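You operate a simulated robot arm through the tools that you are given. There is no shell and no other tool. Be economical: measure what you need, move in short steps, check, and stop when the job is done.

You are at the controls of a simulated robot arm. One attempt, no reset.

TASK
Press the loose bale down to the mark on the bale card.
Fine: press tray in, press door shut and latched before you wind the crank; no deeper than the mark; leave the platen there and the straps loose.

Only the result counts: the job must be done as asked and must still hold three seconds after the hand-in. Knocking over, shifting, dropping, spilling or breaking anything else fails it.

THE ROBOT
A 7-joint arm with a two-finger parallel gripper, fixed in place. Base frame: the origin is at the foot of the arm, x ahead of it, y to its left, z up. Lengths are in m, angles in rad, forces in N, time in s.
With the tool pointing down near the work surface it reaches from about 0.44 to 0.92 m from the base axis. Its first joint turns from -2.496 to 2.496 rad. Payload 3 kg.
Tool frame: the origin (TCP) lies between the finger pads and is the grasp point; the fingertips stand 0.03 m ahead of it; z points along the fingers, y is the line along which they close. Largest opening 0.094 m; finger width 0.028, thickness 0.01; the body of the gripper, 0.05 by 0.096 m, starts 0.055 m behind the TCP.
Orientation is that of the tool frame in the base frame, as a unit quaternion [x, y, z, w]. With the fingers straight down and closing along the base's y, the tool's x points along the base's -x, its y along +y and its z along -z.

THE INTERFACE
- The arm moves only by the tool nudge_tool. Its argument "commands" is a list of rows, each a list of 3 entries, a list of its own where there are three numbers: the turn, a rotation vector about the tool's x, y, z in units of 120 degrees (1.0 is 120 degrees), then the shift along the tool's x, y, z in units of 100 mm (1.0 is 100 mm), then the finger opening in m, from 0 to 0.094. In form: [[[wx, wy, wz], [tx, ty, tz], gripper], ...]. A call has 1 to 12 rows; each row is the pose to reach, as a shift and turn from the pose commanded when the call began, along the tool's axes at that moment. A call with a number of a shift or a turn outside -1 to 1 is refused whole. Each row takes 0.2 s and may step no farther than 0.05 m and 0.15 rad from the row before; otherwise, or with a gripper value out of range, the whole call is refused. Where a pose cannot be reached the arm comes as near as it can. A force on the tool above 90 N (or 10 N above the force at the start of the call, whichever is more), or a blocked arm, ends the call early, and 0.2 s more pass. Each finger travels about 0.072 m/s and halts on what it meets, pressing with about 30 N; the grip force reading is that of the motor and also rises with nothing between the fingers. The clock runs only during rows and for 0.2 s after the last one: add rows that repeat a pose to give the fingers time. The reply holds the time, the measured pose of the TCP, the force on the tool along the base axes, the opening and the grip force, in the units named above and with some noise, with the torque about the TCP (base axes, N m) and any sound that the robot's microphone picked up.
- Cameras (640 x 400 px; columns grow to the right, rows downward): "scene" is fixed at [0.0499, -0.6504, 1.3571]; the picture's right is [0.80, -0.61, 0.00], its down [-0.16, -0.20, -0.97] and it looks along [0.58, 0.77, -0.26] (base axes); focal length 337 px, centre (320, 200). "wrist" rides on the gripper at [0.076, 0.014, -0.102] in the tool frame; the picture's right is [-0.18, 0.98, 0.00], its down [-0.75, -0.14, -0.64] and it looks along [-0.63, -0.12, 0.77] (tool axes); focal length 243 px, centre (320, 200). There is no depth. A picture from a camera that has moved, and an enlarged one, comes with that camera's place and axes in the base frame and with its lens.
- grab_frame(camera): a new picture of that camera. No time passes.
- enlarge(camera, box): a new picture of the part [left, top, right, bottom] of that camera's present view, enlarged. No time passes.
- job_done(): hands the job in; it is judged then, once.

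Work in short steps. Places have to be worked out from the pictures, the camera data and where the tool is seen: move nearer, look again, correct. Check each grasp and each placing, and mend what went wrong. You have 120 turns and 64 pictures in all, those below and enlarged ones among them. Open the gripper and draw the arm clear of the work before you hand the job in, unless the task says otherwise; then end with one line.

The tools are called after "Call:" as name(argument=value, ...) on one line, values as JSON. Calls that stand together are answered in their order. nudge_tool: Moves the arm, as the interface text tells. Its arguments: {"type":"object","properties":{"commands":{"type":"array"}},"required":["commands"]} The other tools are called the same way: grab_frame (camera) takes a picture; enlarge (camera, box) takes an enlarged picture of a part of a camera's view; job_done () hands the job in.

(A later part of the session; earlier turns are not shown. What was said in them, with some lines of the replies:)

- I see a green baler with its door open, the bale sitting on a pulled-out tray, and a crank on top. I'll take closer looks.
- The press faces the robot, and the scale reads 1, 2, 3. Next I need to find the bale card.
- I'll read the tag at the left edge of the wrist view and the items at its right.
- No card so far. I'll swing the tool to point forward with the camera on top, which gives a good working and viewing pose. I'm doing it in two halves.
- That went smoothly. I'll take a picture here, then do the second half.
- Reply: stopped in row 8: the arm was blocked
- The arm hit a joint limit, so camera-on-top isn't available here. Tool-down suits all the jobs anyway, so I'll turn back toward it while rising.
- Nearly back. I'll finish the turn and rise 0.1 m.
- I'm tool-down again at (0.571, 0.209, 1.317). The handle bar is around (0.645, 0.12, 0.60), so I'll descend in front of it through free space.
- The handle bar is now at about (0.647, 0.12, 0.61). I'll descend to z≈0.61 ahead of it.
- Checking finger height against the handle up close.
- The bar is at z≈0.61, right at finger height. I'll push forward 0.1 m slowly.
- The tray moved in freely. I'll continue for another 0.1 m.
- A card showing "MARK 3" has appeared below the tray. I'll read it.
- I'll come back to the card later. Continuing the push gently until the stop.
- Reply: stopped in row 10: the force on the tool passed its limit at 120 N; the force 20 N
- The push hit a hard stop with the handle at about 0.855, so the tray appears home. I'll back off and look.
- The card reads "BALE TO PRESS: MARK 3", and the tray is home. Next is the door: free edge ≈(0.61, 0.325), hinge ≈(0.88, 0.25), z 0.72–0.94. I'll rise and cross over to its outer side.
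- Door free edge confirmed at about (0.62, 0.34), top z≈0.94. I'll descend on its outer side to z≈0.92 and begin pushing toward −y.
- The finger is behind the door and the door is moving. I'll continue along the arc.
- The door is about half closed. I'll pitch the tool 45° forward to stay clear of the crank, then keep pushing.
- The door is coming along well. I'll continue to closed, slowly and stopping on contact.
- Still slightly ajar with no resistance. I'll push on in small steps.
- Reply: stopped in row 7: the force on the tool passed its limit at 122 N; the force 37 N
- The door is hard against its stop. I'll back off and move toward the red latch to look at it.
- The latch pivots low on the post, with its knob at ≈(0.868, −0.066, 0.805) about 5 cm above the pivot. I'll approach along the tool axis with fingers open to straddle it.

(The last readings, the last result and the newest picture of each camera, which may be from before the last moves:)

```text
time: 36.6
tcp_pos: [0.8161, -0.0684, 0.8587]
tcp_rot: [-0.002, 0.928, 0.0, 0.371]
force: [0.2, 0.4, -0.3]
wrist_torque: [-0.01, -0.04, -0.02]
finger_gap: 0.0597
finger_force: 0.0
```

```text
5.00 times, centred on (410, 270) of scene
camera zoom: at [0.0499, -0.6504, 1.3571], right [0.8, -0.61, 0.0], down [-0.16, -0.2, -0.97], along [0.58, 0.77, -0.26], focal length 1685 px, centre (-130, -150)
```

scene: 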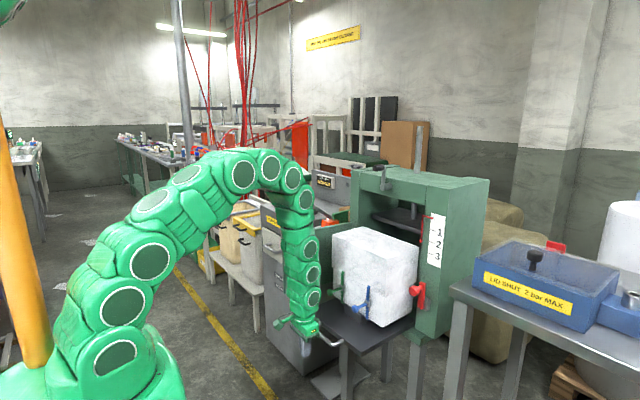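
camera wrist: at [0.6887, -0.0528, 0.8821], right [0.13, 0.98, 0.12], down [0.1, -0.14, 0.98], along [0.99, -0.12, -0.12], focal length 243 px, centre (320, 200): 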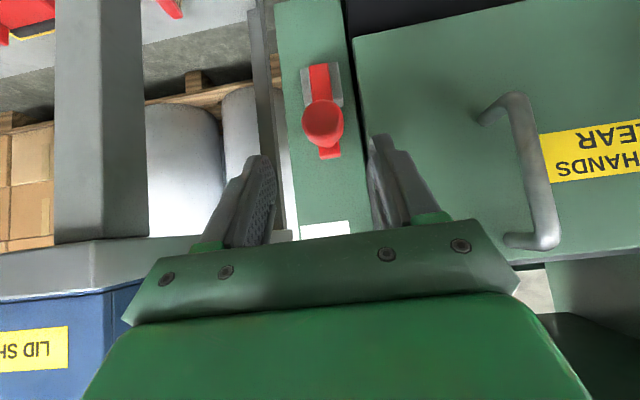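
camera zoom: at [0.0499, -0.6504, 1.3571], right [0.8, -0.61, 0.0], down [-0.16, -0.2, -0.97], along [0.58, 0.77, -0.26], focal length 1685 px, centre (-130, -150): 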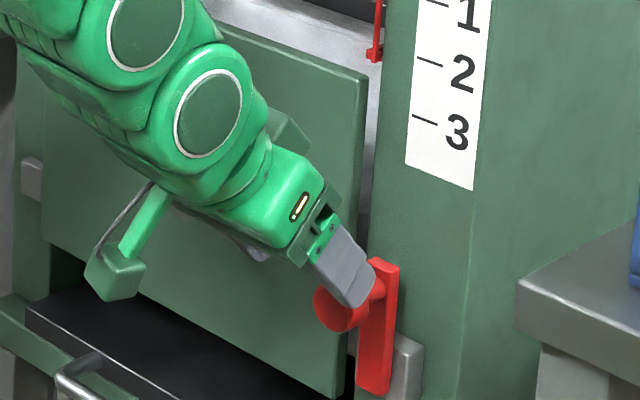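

Aligned. I'll advance along the tool axis and close on the knob.

Call:
nudge_tool(commands=[[[0, 0, 0], [0, 0.02, 0.3], 0.06], [[0, 0, 0], [0, 0.02, 0.55], 0.06], [[0, 0, 0], [0, 0.02, 0.78], 0.06], [[0, 0, 0], [0, 0.02, 0.78], 0.03], [[0, 0, 0], [0, 0.02, 0.78], 0.015], [[0, 0, 0], [0, 0.02, 0.78], 0.015]])

Call:
grab_frame(camera="wrist")

```text
time: 38.0
tcp_pos: [0.8714, -0.0659, 0.8021]
tcp_rot: [-0.002, 0.929, 0.0, 0.37]
force: [0.7, 6.0, -4.2]
wrist_torque: [0.15, 0.17, 0.0]
finger_gap: 0.0328
finger_force: 45.5
```

```text
25 pictures are left
camera wrist: at [0.7428, -0.0502, 0.8256], right [0.13, 0.98, 0.12], down [0.11, -0.14, 0.98], along [0.99, -0.12, -0.12], focal length 243 px, centre (320, 200)
```

wrist: 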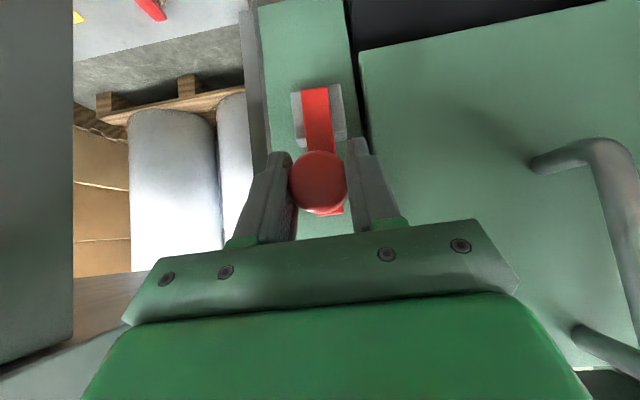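

The knob is gripped, and the pivot is about 5.5 cm below it. I'll swing the lever toward the door (+y), 45° first.

Call:
nudge_tool(commands=[[[0, 0, 0], [0.003, 0.07, 0.003], 0.015], [[0, 0, 0], [0.013, 0.142, 0.014], 0.015], [[0, 0, 0], [0.03, 0.21, 0.032], 0.015], [[0, 0, 0], [0.051, 0.275, 0.054], 0.015], [[0, 0, 0], [0.08, 0.335, 0.084], 0.015], [[0, 0, 0], [0.111, 0.389, 0.117], 0.015]])

Call:
enlarge(camera="wrist", box=[220, 50, 420, 250])

```text
time: 39.4
tcp_pos: [0.8715, -0.0273, 0.7887]
tcp_rot: [-0.001, 0.928, 0.0, 0.372]
force: [-7.9, -15.3, -0.5]
wrist_torque: [-0.74, 0.12, 0.11]
finger_gap: 0.0321
finger_force: 45.5
```

```text
2.00 times, centred on (320, 150) of wrist
camera zoom: at [0.7428, -0.012, 0.8111], right [0.13, 0.98, 0.12], down [0.1, -0.14, 0.99], along [0.99, -0.12, -0.12], focal length 485 px, centre (320, 300)
```

zoom: 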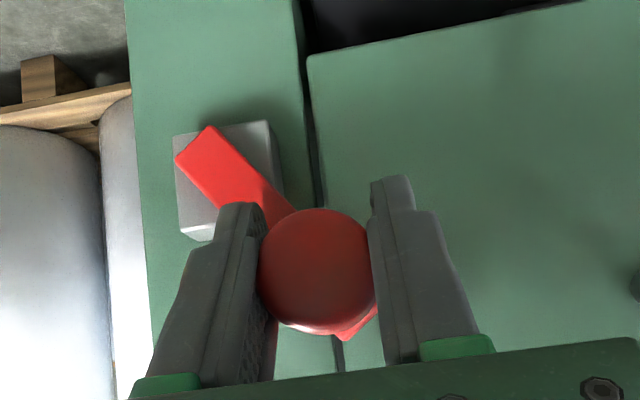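

The lever is following. I'll continue to horizontal.

Call:
nudge_tool(commands=[[[0, 0, 0], [0.038, 0.046, 0.04], 0.015], [[0, 0, 0], [0.079, 0.087, 0.083], 0.015], [[0, 0, 0], [0.123, 0.118, 0.129], 0.015], [[0, 0, 0], [0.17, 0.142, 0.179], 0.015], [[0, 0, 0], [0.219, 0.156, 0.23], 0.015], [[0, 0, 0], [0.268, 0.161, 0.282], 0.015]])

Call:
enlarge(camera="wrist", box=[220, 50, 420, 250])

```text
time: 40.8
tcp_pos: [0.8717, -0.0029, 0.7515]
tcp_rot: [-0.007, 0.927, 0.0, 0.374]
force: [7.1, 6.1, 1.2]
wrist_torque: [-0.02, 0.21, 0.26]
finger_gap: 0.0334
finger_force: 44.9
stopped in row 6: the force on the tool passed its limit at 94 N (the readings are from after the stop); the commanded pose is now the measured one
```

```text
2.00 times, centred on (320, 150) of wrist
camera zoom: at [0.7441, 0.0098, 0.7744], right [0.12, 0.99, 0.12], down [0.1, -0.13, 0.99], along [0.99, -0.11, -0.11], focal length 485 px, centre (320, 300)
```

zoom: 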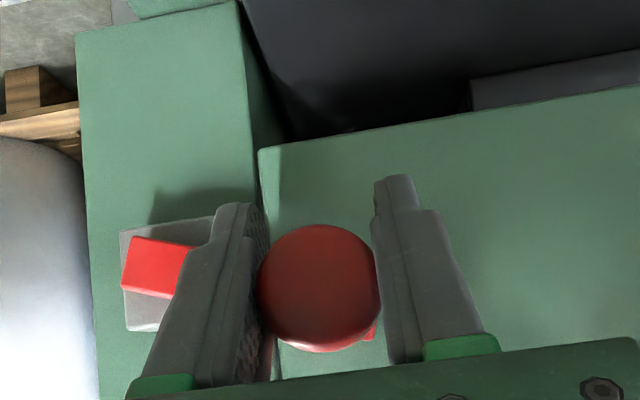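

The swing stopped at 94 N near horizontal. I'll release, back off along the tool axis and inspect.

Call:
nudge_tool(commands=[[[0, 0, 0], [0, 0, 0], 0.05], [[0, 0, 0], [0, 0, 0], 0.06], [[0, 0, 0], [0, 0, -0.4], 0.06], [[0, 0, 0], [0, 0, -0.8], 0.06]])

Call:
enlarge(camera="wrist", box=[200, 30, 440, 200])

Call:
enlarge(camera="scene", box=[370, 230, 450, 310])

```text
time: 41.8
tcp_pos: [0.8172, -0.005, 0.8079]
tcp_rot: [-0.006, 0.928, -0.001, 0.372]
force: [0.2, 0.9, -0.1]
wrist_torque: [-0.02, -0.01, -0.02]
finger_gap: 0.0601
finger_force: 0.1
```

```text
2.35 times, centred on (320, 115) of wrist
camera zoom: at [0.6883, 0.0086, 0.8312], right [0.12, 0.99, 0.12], down [0.1, -0.13, 0.99], along [0.99, -0.11, -0.12], focal length 571 px, centre (320, 400)
```

zoom: 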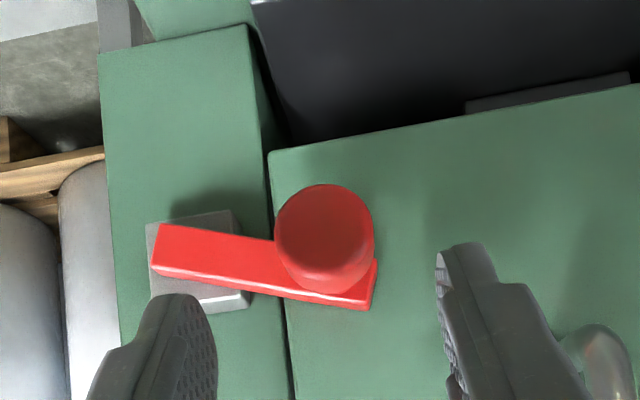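

```text
5.00 times, centred on (410, 270) of scene
camera zoom: at [0.0499, -0.6504, 1.3571], right [0.8, -0.61, 0.0], down [-0.16, -0.2, -0.97], along [0.58, 0.77, -0.26], focal length 1685 px, centre (-130, -150)
```

zoom: 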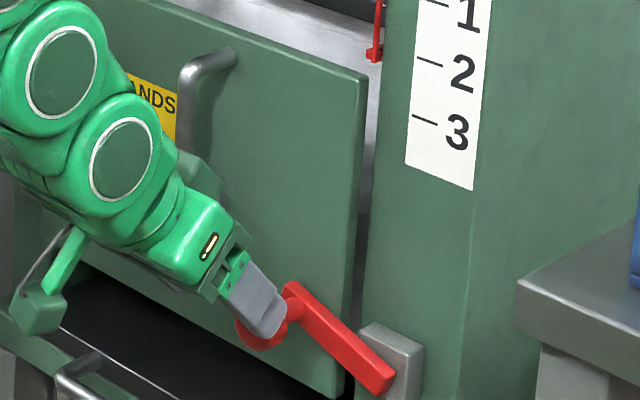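

The lever is still about 13° above horizontal. I'll close the fingers and press down on the knob from above.

Call:
nudge_tool(commands=[[[0, 0, 0], [-0.1, 0.02, -0.11], 0.03], [[0, 0, 0], [-0.2, 0.02, -0.05], 0.0], [[0, 0, 0], [-0.3, 0.02, 0.1], 0.0], [[0, 0, 0], [-0.42, 0.02, 0.2], 0.0], [[0, 0, 0], [-0.42, 0.02, 0.2], 0.0], [[0, 0, 0], [-0.35, 0.02, 0.274], 0.0], [[0, 0, 0], [-0.3, 0.02, 0.326], 0.0], [[0, 0, 0], [-0.27, 0.02, 0.358], 0.0], [[0, 0, 0], [-0.24, 0.02, 0.39], 0.0], [[0, 0, 0], [-0.21, 0.02, 0.42], 0.0], [[0, 0, 0], [-0.18, 0.02, 0.45], 0.0]])

Call:
enlarge(camera="wrist", box=[200, 30, 440, 200])

Call:
enlarge(camera="scene", box=[370, 230, 450, 310])

```text
time: 44.2
tcp_pos: [0.8612, -0.0029, 0.7894]
tcp_rot: [-0.006, 0.927, -0.001, 0.374]
force: [-0.5, 0.5, 0.1]
wrist_torque: [0.04, -0.03, 0.0]
finger_gap: 0.0
finger_force: 30.5
```

```text
2.35 times, centred on (320, 115) of wrist
camera zoom: at [0.7326, 0.0112, 0.8124], right [0.12, 0.99, 0.12], down [0.1, -0.13, 0.99], along [0.99, -0.11, -0.11], focal length 571 px, centre (320, 400)
```

zoom: 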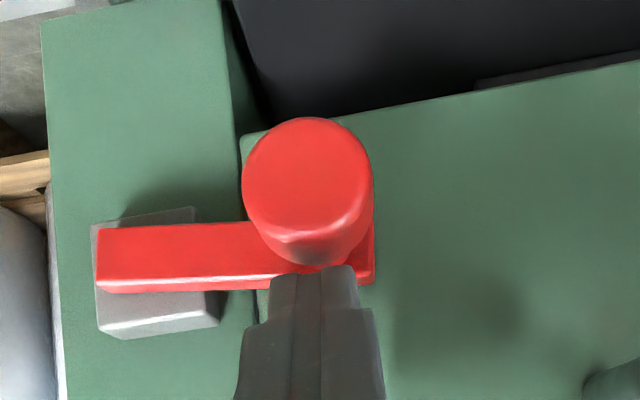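

```text
5.00 times, centred on (410, 270) of scene
camera zoom: at [0.0499, -0.6504, 1.3571], right [0.8, -0.61, 0.0], down [-0.16, -0.2, -0.97], along [0.58, 0.77, -0.26], focal length 1685 px, centre (-130, -150)
```

zoom: 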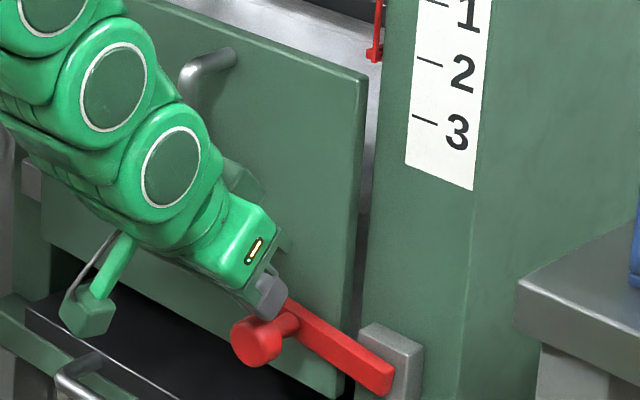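

It moved and is nearly horizontal. I'll press slightly further to find the stop.

Call:
nudge_tool(commands=[[[0, 0, 0], [0.02, 0, 0.022], 0.0], [[0, 0, 0], [0.04, 0, 0.043], 0.0], [[0, 0, 0], [0.06, 0, 0.065], 0.0], [[0, 0, 0], [0.08, 0, 0.087], 0.0], [[0, 0, 0], [0.1, 0, 0.108], 0.0], [[0, 0, 0], [0.12, 0, 0.13], 0.0], [[0, 0, 0], [0.14, 0, 0.15], 0.0]])

Call:
enlarge(camera="wrist", box=[200, 30, 440, 200])

```text
time: 45.6
tcp_pos: [0.8672, -0.0022, 0.7808]
tcp_rot: [-0.006, 0.924, -0.001, 0.383]
force: [9.0, -2.3, 13.1]
wrist_torque: [-0.21, -0.46, -0.22]
finger_gap: 0.0
finger_force: 29.9
stopped in row 7: the force on the tool passed its limit at 97 N (the readings are from after the stop); the commanded pose is now the measured one
```

```text
2.35 times, centred on (320, 115) of wrist
camera zoom: at [0.7383, 0.0111, 0.8012], right [0.12, 0.99, 0.12], down [0.08, -0.13, 0.99], along [0.99, -0.11, -0.1], focal length 571 px, centre (320, 400)
```

zoom: 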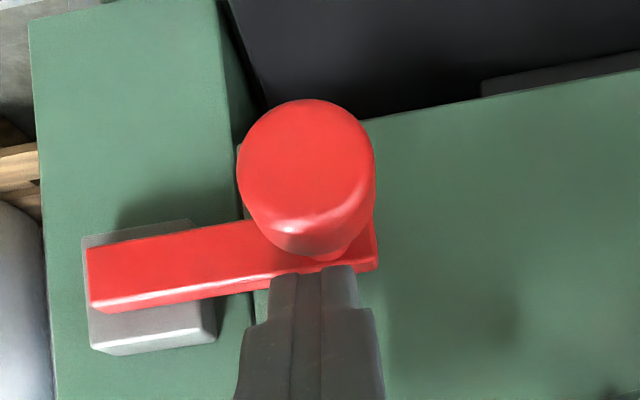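

The lever is now parallel to its block's edge and against the stop, so the door is latched. Next I'll move up to the crank, which I judge to be at knob ≈(0.865, 0.103, 1.172), hub z≈1.103.

Call:
nudge_tool(commands=[[[0, 0, 0], [0.1, 0, -0.4], 0.0], [[0, 0, 0], [0.3, 0, -0.8], 0.0], [[0, 0, 0], [0.35, 0, -1.0], 0.03]])

Call:
nudge_tool(commands=[[[0, 0, 0], [-0.31, 0.1, -0.31], 0.05], [[0, 0, 0], [-0.62, 0.2, -0.62], 0.05], [[0, 0, 0], [-0.93, 0.35, -0.93], 0.05]])

Call:
nudge_tool(commands=[[[0, 0, 0], [-0.31, 0.1, -0.31], 0.05], [[0, 0, 0], [-0.62, 0.2, -0.62], 0.05], [[0, 0, 0], [-0.93, 0.35, -0.93], 0.05]])

Call:
nudge_tool(commands=[[[0, 0, 0], [-0.31, 0.1, -0.31], 0.05], [[0, 0, 0], [-0.62, 0.2, -0.62], 0.05], [[0, 0, 0], [-0.93, 0.35, -0.93], 0.05]])

Call:
grab_frame(camera="wrist")

```text
time: 46.4
tcp_pos: [0.7686, -0.0038, 0.8246]
tcp_rot: [-0.006, 0.925, -0.001, 0.379]
force: [0.4, -0.4, 0.3]
wrist_torque: [0.0, 0.02, 0.0]
finger_gap: 0.0301
finger_force: 0.0
```

```text
time: 47.2
tcp_pos: [0.7708, 0.033, 0.9581]
tcp_rot: [-0.007, 0.925, 0.0, 0.379]
force: [0.5, -0.4, -0.6]
wrist_torque: [-0.03, 0.04, -0.03]
finger_gap: 0.0501
finger_force: 0.0
```

```text
time: 48.0
tcp_pos: [0.7693, 0.0692, 1.0869]
tcp_rot: [-0.007, 0.925, 0.0, 0.38]
force: [-0.7, 0.9, 0.3]
wrist_torque: [-0.02, -0.01, -0.02]
finger_gap: 0.0499
finger_force: 0.1
```

```text
time: 48.8
tcp_pos: [0.771, 0.1037, 1.2191]
tcp_rot: [-0.007, 0.925, -0.001, 0.379]
force: [-0.3, 0.4, 0.3]
wrist_torque: [0.04, -0.03, -0.03]
finger_gap: 0.0501
finger_force: 0.1
```

```text
17 pictures are left
camera wrist: at [0.6422, 0.1177, 1.2398], right [0.12, 0.98, 0.12], down [0.09, -0.13, 0.99], along [0.99, -0.11, -0.1], focal length 243 px, centre (320, 200)
```

wrist: 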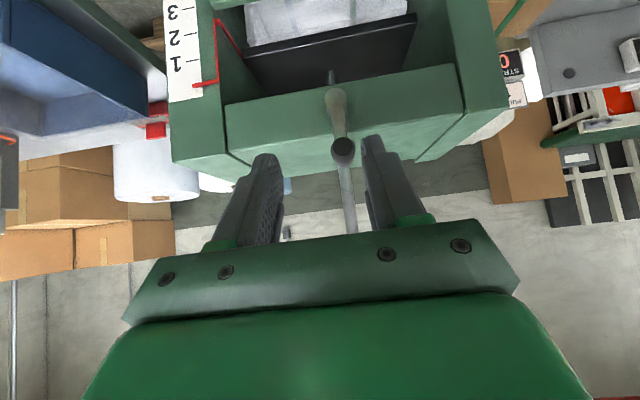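

The knob front is at ≈(0.86, 0.120, 1.172) and the hub at ≈(y 0.121, z 1.10). I'll approach and grip the knob.

Call:
nudge_tool(commands=[[[0, 0, 0], [-0.2, 0.163, 0.2], 0.05], [[0, 0, 0], [-0.36, 0.163, 0.5], 0.05], [[0, 0, 0], [-0.36, 0.163, 0.8], 0.05], [[0, 0, 0], [-0.36, 0.163, 1.0], 0.05], [[0, 0, 0], [-0.36, 0.163, 1.0], 0.025], [[0, 0, 0], [-0.36, 0.163, 1.0], 0.008], [[0, 0, 0], [-0.36, 0.163, 1.0], 0.008]])

Call:
enlarge(camera="wrist", box=[160, 20, 480, 220])

Call:
enlarge(camera="scene", box=[340, 130, 460, 280])

```text
time: 50.4
tcp_pos: [0.8681, 0.1207, 1.1714]
tcp_rot: [-0.006, 0.925, 0.0, 0.379]
force: [6.9, -7.1, -2.3]
wrist_torque: [-0.01, -0.15, -0.19]
finger_gap: 0.0239
finger_force: 45.1
```

```text
2.00 times, centred on (320, 120) of wrist
camera zoom: at [0.7392, 0.1341, 1.1935], right [0.12, 0.98, 0.12], down [0.09, -0.13, 0.99], along [0.99, -0.11, -0.1], focal length 485 px, centre (320, 360)
```

zoom: 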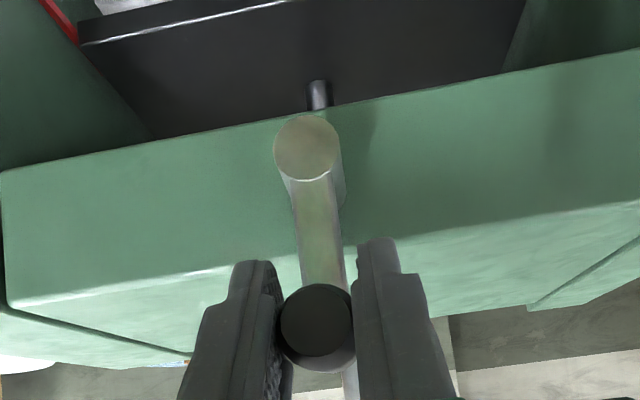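

```text
2.67 times, centred on (400, 205) of scene
camera zoom: at [0.0499, -0.6504, 1.3571], right [0.8, -0.61, 0.0], down [-0.16, -0.2, -0.97], along [0.58, 0.77, -0.26], focal length 899 px, centre (107, 187)
```

zoom: 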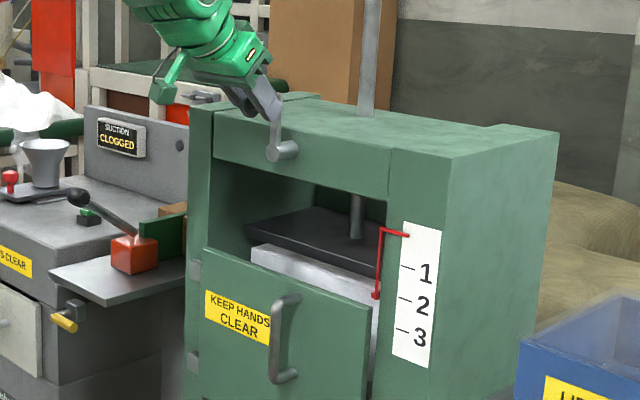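

Gripped, with a crank radius of about 0.069 m. As a direction test, I'll do a quarter turn clockwise as seen from the front.

Call:
nudge_tool(commands=[[[0, 0, 0], [0.017, -0.179, 0.017], 0.008], [[0, 0, 0], [0.065, -0.345, 0.066], 0.008], [[0, 0, 0], [0.142, -0.488, 0.144], 0.008], [[0, 0, 0], [0.242, -0.598, 0.246], 0.008], [[0, 0, 0], [0.358, -0.666, 0.364], 0.008], [[0, 0, 0], [0.484, -0.69, 0.492], 0.008]])

Call:
enlarge(camera="scene", box=[340, 130, 460, 280])

```text
time: 51.8
tcp_pos: [0.8668, 0.0498, 1.104]
tcp_rot: [-0.006, 0.926, 0.0, 0.378]
force: [-14.0, -24.0, 0.7]
wrist_torque: [-0.07, 0.7, -0.72]
finger_gap: 0.0233
finger_force: 44.9
```

```text
2.67 times, centred on (400, 205) of scene
camera zoom: at [0.0499, -0.6504, 1.3571], right [0.8, -0.61, 0.0], down [-0.16, -0.2, -0.97], along [0.58, 0.77, -0.26], focal length 899 px, centre (107, 187)
```

zoom: 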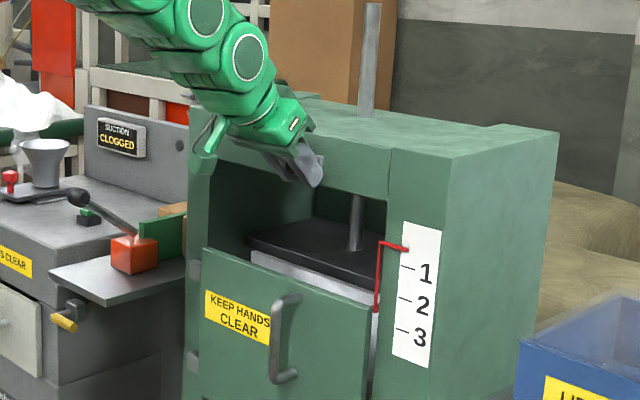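

Clockwise lowers the platen. The quarter turn moved the pointer about 14 px of the ~94 px needed, so roughly 5.7 quarter turns remain. Continuing through the bottom.

Call:
nudge_tool(commands=[[[0, 0, 0], [0.126, 0.019, 0.128], 0.008], [[0, 0, 0], [0.244, 0.088, 0.248], 0.008], [[0, 0, 0], [0.344, 0.199, 0.35], 0.008], [[0, 0, 0], [0.422, 0.343, 0.429], 0.008], [[0, 0, 0], [0.47, 0.51, 0.478], 0.008], [[0, 0, 0], [0.487, 0.69, 0.496], 0.008], [[0, 0, 0], [0.47, 0.87, 0.478], 0.008], [[0, 0, 0], [0.458, 0.928, 0.466], 0.008]])

Call:
grab_frame(camera="wrist")

```text
time: 53.6
tcp_pos: [0.867, 0.1459, 1.0386]
tcp_rot: [-0.007, 0.926, 0.0, 0.377]
force: [-13.5, 18.2, -39.1]
wrist_torque: [0.02, -0.37, -0.21]
finger_gap: 0.0234
finger_force: 45.6
```

```text
13 pictures are left
camera wrist: at [0.738, 0.1598, 1.0587], right [0.12, 0.99, 0.12], down [0.09, -0.13, 0.99], along [0.99, -0.11, -0.1], focal length 243 px, centre (320, 200)
```

wrist: 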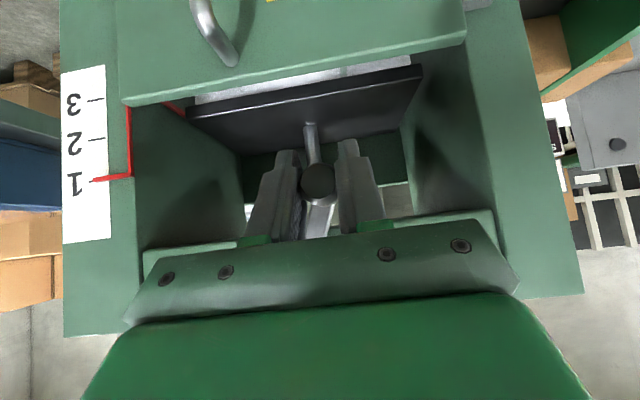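

The grip holds and the pointer is just past mark 1. Next is a longer segment, 240° to a crank angle of ~440°, which should end between marks 2 and 3.

Call:
nudge_tool(commands=[[[0, 0, 0], [-0.087, 0.196, -0.089], 0.008], [[0, 0, 0], [-0.216, 0.35, -0.22], 0.008], [[0, 0, 0], [-0.373, 0.432, -0.381], 0.008], [[0, 0, 0], [-0.541, 0.432, -0.553], 0.008], [[0, 0, 0], [-0.699, 0.35, -0.714], 0.008], [[0, 0, 0], [-0.827, 0.196, -0.845], 0.008], [[0, 0, 0], [-0.911, -0.012, -0.93], 0.008], [[0, 0, 0], [-0.94, -0.248, -0.96], 0.008], [[0, 0, 0], [-0.911, -0.484, -0.93], 0.008], [[0, 0, 0], [-0.827, -0.692, -0.845], 0.008], [[0, 0, 0], [-0.699, -0.846, -0.714], 0.008], [[0, 0, 0], [-0.541, -0.928, -0.553], 0.008]])

Call:
enlarge(camera="scene", box=[360, 180, 460, 280])

```text
time: 56.2
tcp_pos: [0.867, 0.0513, 1.1141]
tcp_rot: [-0.006, 0.926, 0.0, 0.377]
force: [-47.3, -17.5, 0.4]
wrist_torque: [-0.08, 0.91, -0.83]
finger_gap: 0.0232
finger_force: 44.7
```

```text
4.00 times, centred on (410, 230) of scene
camera zoom: at [0.0499, -0.6504, 1.3571], right [0.8, -0.61, 0.0], down [-0.16, -0.2, -0.97], along [0.58, 0.77, -0.26], focal length 1348 px, centre (-40, 80)
```

zoom: 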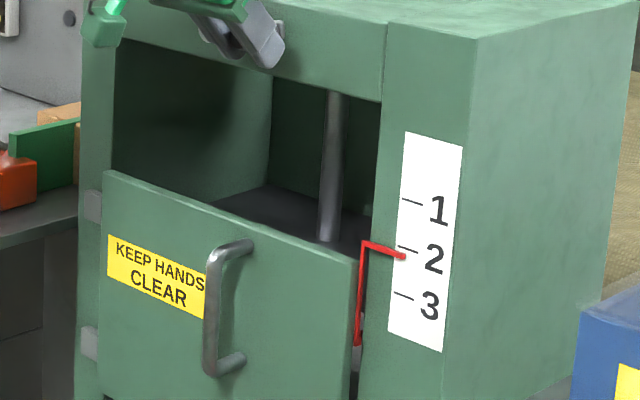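

The pointer is just past mark 2 at about 2.15, at roughly 0.45 mark per quarter turn. I'll do 120° more, to ≈2.75, and then measure carefully.

Call:
nudge_tool(commands=[[[0, 0, 0], [0.126, -0.007, 0.129], 0.008], [[0, 0, 0], [0.249, 0.032, 0.255], 0.008], [[0, 0, 0], [0.361, 0.115, 0.369], 0.008], [[0, 0, 0], [0.454, 0.236, 0.464], 0.008], [[0, 0, 0], [0.522, 0.388, 0.533], 0.008], [[0, 0, 0], [0.56, 0.56, 0.572], 0.008], [[0, 0, 0], [0.565, 0.74, 0.577], 0.008], [[0, 0, 0], [0.538, 0.916, 0.549], 0.008]])

Call:
enlarge(camera="scene", box=[400, 210, 440, 240])

Call:
enlarge(camera="wrist", box=[40, 40, 200, 240])

```text
time: 58.0
tcp_pos: [0.8668, 0.1459, 1.038]
tcp_rot: [-0.008, 0.925, 0.0, 0.379]
force: [-14.8, 19.0, -40.1]
wrist_torque: [0.06, -0.12, -0.08]
finger_gap: 0.0232
finger_force: 44.9
```

```text
13.33 times, centred on (420, 225) of scene
camera zoom: at [0.0499, -0.6504, 1.3571], right [0.8, -0.61, 0.0], down [-0.16, -0.2, -0.97], along [0.58, 0.77, -0.26], focal length 4494 px, centre (-1013, -133)
```

zoom: 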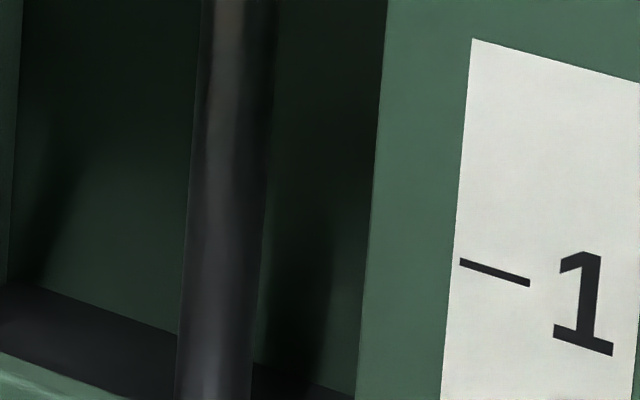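

```text
2.00 times, centred on (120, 140) of wrist
camera zoom: at [0.7381, 0.1592, 1.059], right [0.12, 0.99, 0.12], down [0.09, -0.13, 0.99], along [0.99, -0.1, -0.1], focal length 485 px, centre (720, 320)
```

zoom: 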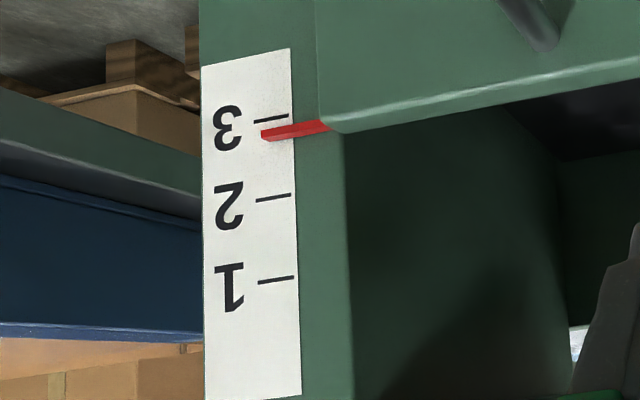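

The wrist view reads ≈2.8, with parallax. I'll compare against the scene view.

Call:
enlarge(camera="scene", box=[395, 230, 435, 265])

```text
11.43 times, centred on (415, 248) of scene
camera zoom: at [0.0499, -0.6504, 1.3571], right [0.8, -0.61, 0.0], down [-0.16, -0.2, -0.97], along [0.58, 0.77, -0.26], focal length 3852 px, centre (-766, -343)
```

zoom: 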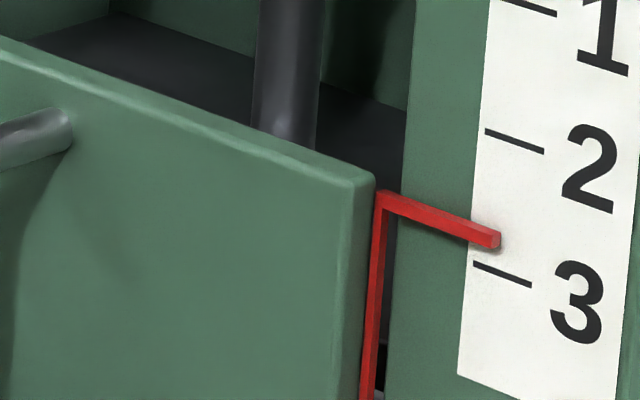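

Combining the two views, the pointer stands about 7 mm off the card and the true reading is ≈2.67. I'll turn another 52°, to ≈2.93, before a level check.

Call:
nudge_tool(commands=[[[0, 0, 0], [-0.049, 0.14, -0.05], 0.008], [[0, 0, 0], [-0.118, 0.26, -0.121], 0.008], [[0, 0, 0], [-0.205, 0.355, -0.209], 0.008], [[0, 0, 0], [-0.305, 0.42, -0.311], 0.008], [[0, 0, 0], [-0.305, 0.42, -0.311], 0.008]])

Call:
enlarge(camera="scene", box=[395, 230, 435, 265])

```text
time: 59.2
tcp_pos: [0.8666, 0.1862, 1.0838]
tcp_rot: [-0.007, 0.924, -0.001, 0.382]
force: [-27.9, 34.9, -8.2]
wrist_torque: [0.13, -1.13, 0.14]
finger_gap: 0.0231
finger_force: 45.1
```

```text
11.43 times, centred on (415, 248) of scene
camera zoom: at [0.0499, -0.6504, 1.3571], right [0.8, -0.61, 0.0], down [-0.16, -0.2, -0.97], along [0.58, 0.77, -0.26], focal length 3852 px, centre (-766, -343)
```

zoom: 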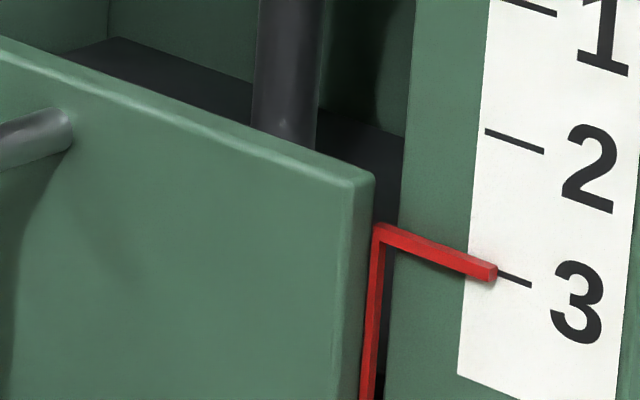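

The scene view shows the pointer apparently on 3, and the parallax-corrected value is ≈2.92. I'll release the knob and drop the camera level with the pointer for a true reading.

Call:
nudge_tool(commands=[[[0, 0, 0], [0, 0, 0], 0.03], [[0, 0, 0], [0, 0, 0], 0.05], [[0, 0, 0], [0, 0, -0.3], 0.05], [[0, 0, 0], [0, 0, -0.7], 0.05], [[0, 0, 0], [0, 0, -1.0], 0.05]])

Call:
nudge_tool(commands=[[[0, 0, 0], [0.32, 0.05, 0.32], 0.05], [[0, 0, 0], [0.65, 0.1, 0.65], 0.05], [[0, 0, 0], [0.98, 0.2, 0.98], 0.05]])

Call:
nudge_tool(commands=[[[0, 0, 0], [0.35, 0, 0.25], 0.05], [[0, 0, 0], [0.7, 0, 0.5], 0.05], [[0, 0, 0], [1.0, 0, 0.6], 0.05]])

Call:
enlarge(camera="wrist", box=[80, 140, 240, 240])

```text
time: 60.4
tcp_pos: [0.7954, 0.184, 1.1545]
tcp_rot: [-0.007, 0.925, 0.0, 0.379]
force: [0.0, -0.1, -0.2]
wrist_torque: [0.01, 0.03, -0.02]
finger_gap: 0.0498
finger_force: 0.0
```

```text
time: 61.2
tcp_pos: [0.7949, 0.2045, 1.0147]
tcp_rot: [-0.007, 0.925, 0.0, 0.381]
force: [-0.5, -0.7, -0.8]
wrist_torque: [0.02, -0.02, 0.02]
finger_gap: 0.0503
finger_force: 0.0
```

```text
time: 62.0
tcp_pos: [0.7668, 0.2026, 0.9023]
tcp_rot: [-0.006, 0.926, -0.001, 0.379]
force: [0.0, -0.3, 0.3]
wrist_torque: [-0.02, -0.02, 0.0]
finger_gap: 0.05
finger_force: 0.0
```

```text
4.00 times, centred on (160, 190) of wrist
camera zoom: at [0.6371, 0.2166, 0.9218], right [0.12, 0.99, 0.12], down [0.09, -0.13, 0.99], along [0.99, -0.11, -0.1], focal length 970 px, centre (960, 240)
```

zoom: 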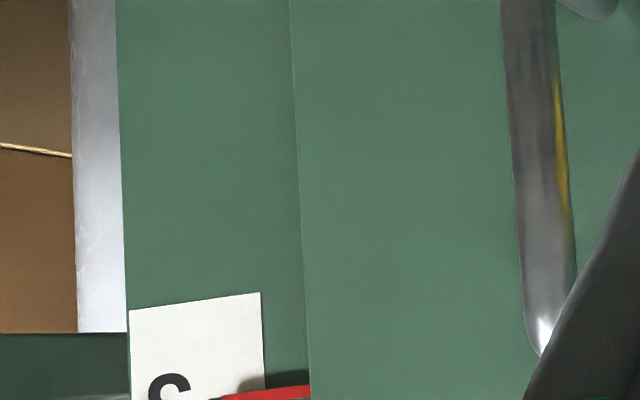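

Slightly off the crop, so I'll re-crop lower.

Call:
enlarge(camera="wrist", box=[90, 205, 190, 270])

```text
6.15 times, centred on (140, 238) of wrist
camera zoom: at [0.6371, 0.2166, 0.9218], right [0.12, 0.99, 0.12], down [0.09, -0.13, 0.99], along [0.99, -0.11, -0.1], focal length 1493 px, centre (1428, -31)
```

zoom: 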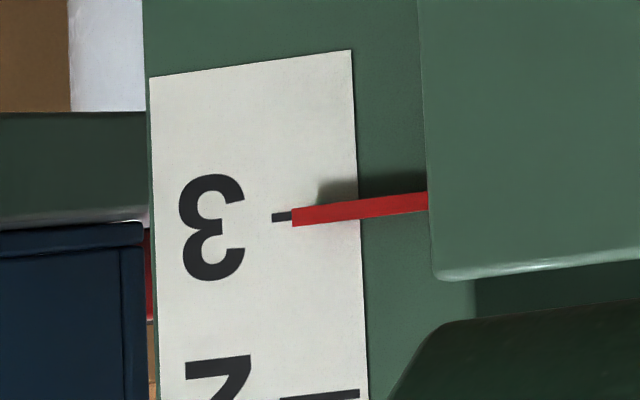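

In the level view the pointer sits right on tick 3 (≈2.99, not deeper) and held after release. I'll draw the arm clear and do a final check.

Call:
nudge_tool(commands=[[[0, 0, 0], [0.3, 0, -0.3], 0.05], [[0, 0, 0], [0.6, 0, -0.6], 0.08], [[0, 0, 0], [0.9, 0, -0.9], 0.094], [[0, 0, 0], [0.9, 0, -0.9], 0.094]])

Call:
nudge_tool(commands=[[[0, 0, 0], [0, 0.3, -0.3], 0.094], [[0, 0, 0], [-0.1, 0.6, -0.6], 0.094], [[0, 0, 0], [-0.2, 0.9, -0.9], 0.094], [[0, 0, 0], [-0.2, 0.9, -0.9], 0.094]])

Call:
enlarge(camera="scene", box=[310, 150, 470, 350])

Call:
enlarge(camera="scene", box=[385, 230, 445, 310])

```text
time: 63.0
tcp_pos: [0.6382, 0.2016, 0.9023]
tcp_rot: [-0.007, 0.925, 0.0, 0.379]
force: [-0.1, 0.5, -0.3]
wrist_torque: [0.02, 0.03, -0.02]
finger_gap: 0.094
finger_force: 0.1
```

```text
time: 64.0
tcp_pos: [0.588, 0.2929, 0.9798]
tcp_rot: [-0.006, 0.925, 0.0, 0.379]
force: [-0.4, -0.4, -0.5]
wrist_torque: [-0.02, 0.01, -0.01]
finger_gap: 0.0941
finger_force: 0.1
```

```text
2.00 times, centred on (390, 250) of scene
camera zoom: at [0.0499, -0.6504, 1.3571], right [0.8, -0.61, 0.0], down [-0.16, -0.2, -0.97], along [0.58, 0.77, -0.26], focal length 674 px, centre (180, 100)
```

zoom: 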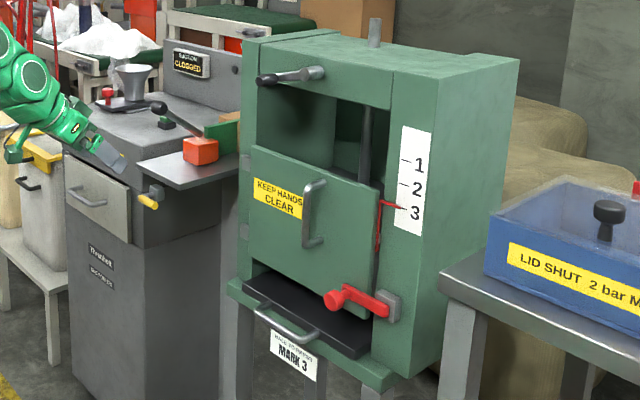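

```text
5.00 times, centred on (415, 270) of scene
camera zoom: at [0.0499, -0.6504, 1.3571], right [0.8, -0.61, 0.0], down [-0.16, -0.2, -0.97], along [0.58, 0.77, -0.26], focal length 1685 px, centre (-155, -150)
```

zoom: 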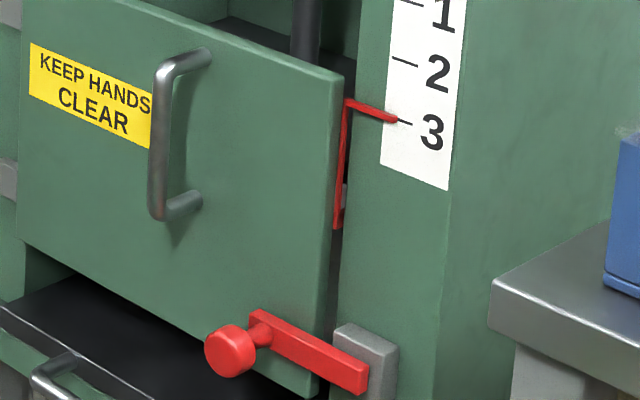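

The final check shows the tray in, the door shut and latched, the pointer on mark 3, and the arm clear with the gripper open. Handing in.

Call:
job_done()

```text
The job is handed in.
```

The bale is pressed down to mark 3, the mark on the bale card, and I read the pointer at about 2.99, so no deeper. The tray is in, the door is shut and latched, the platen is left there, and I did not touch the straps.
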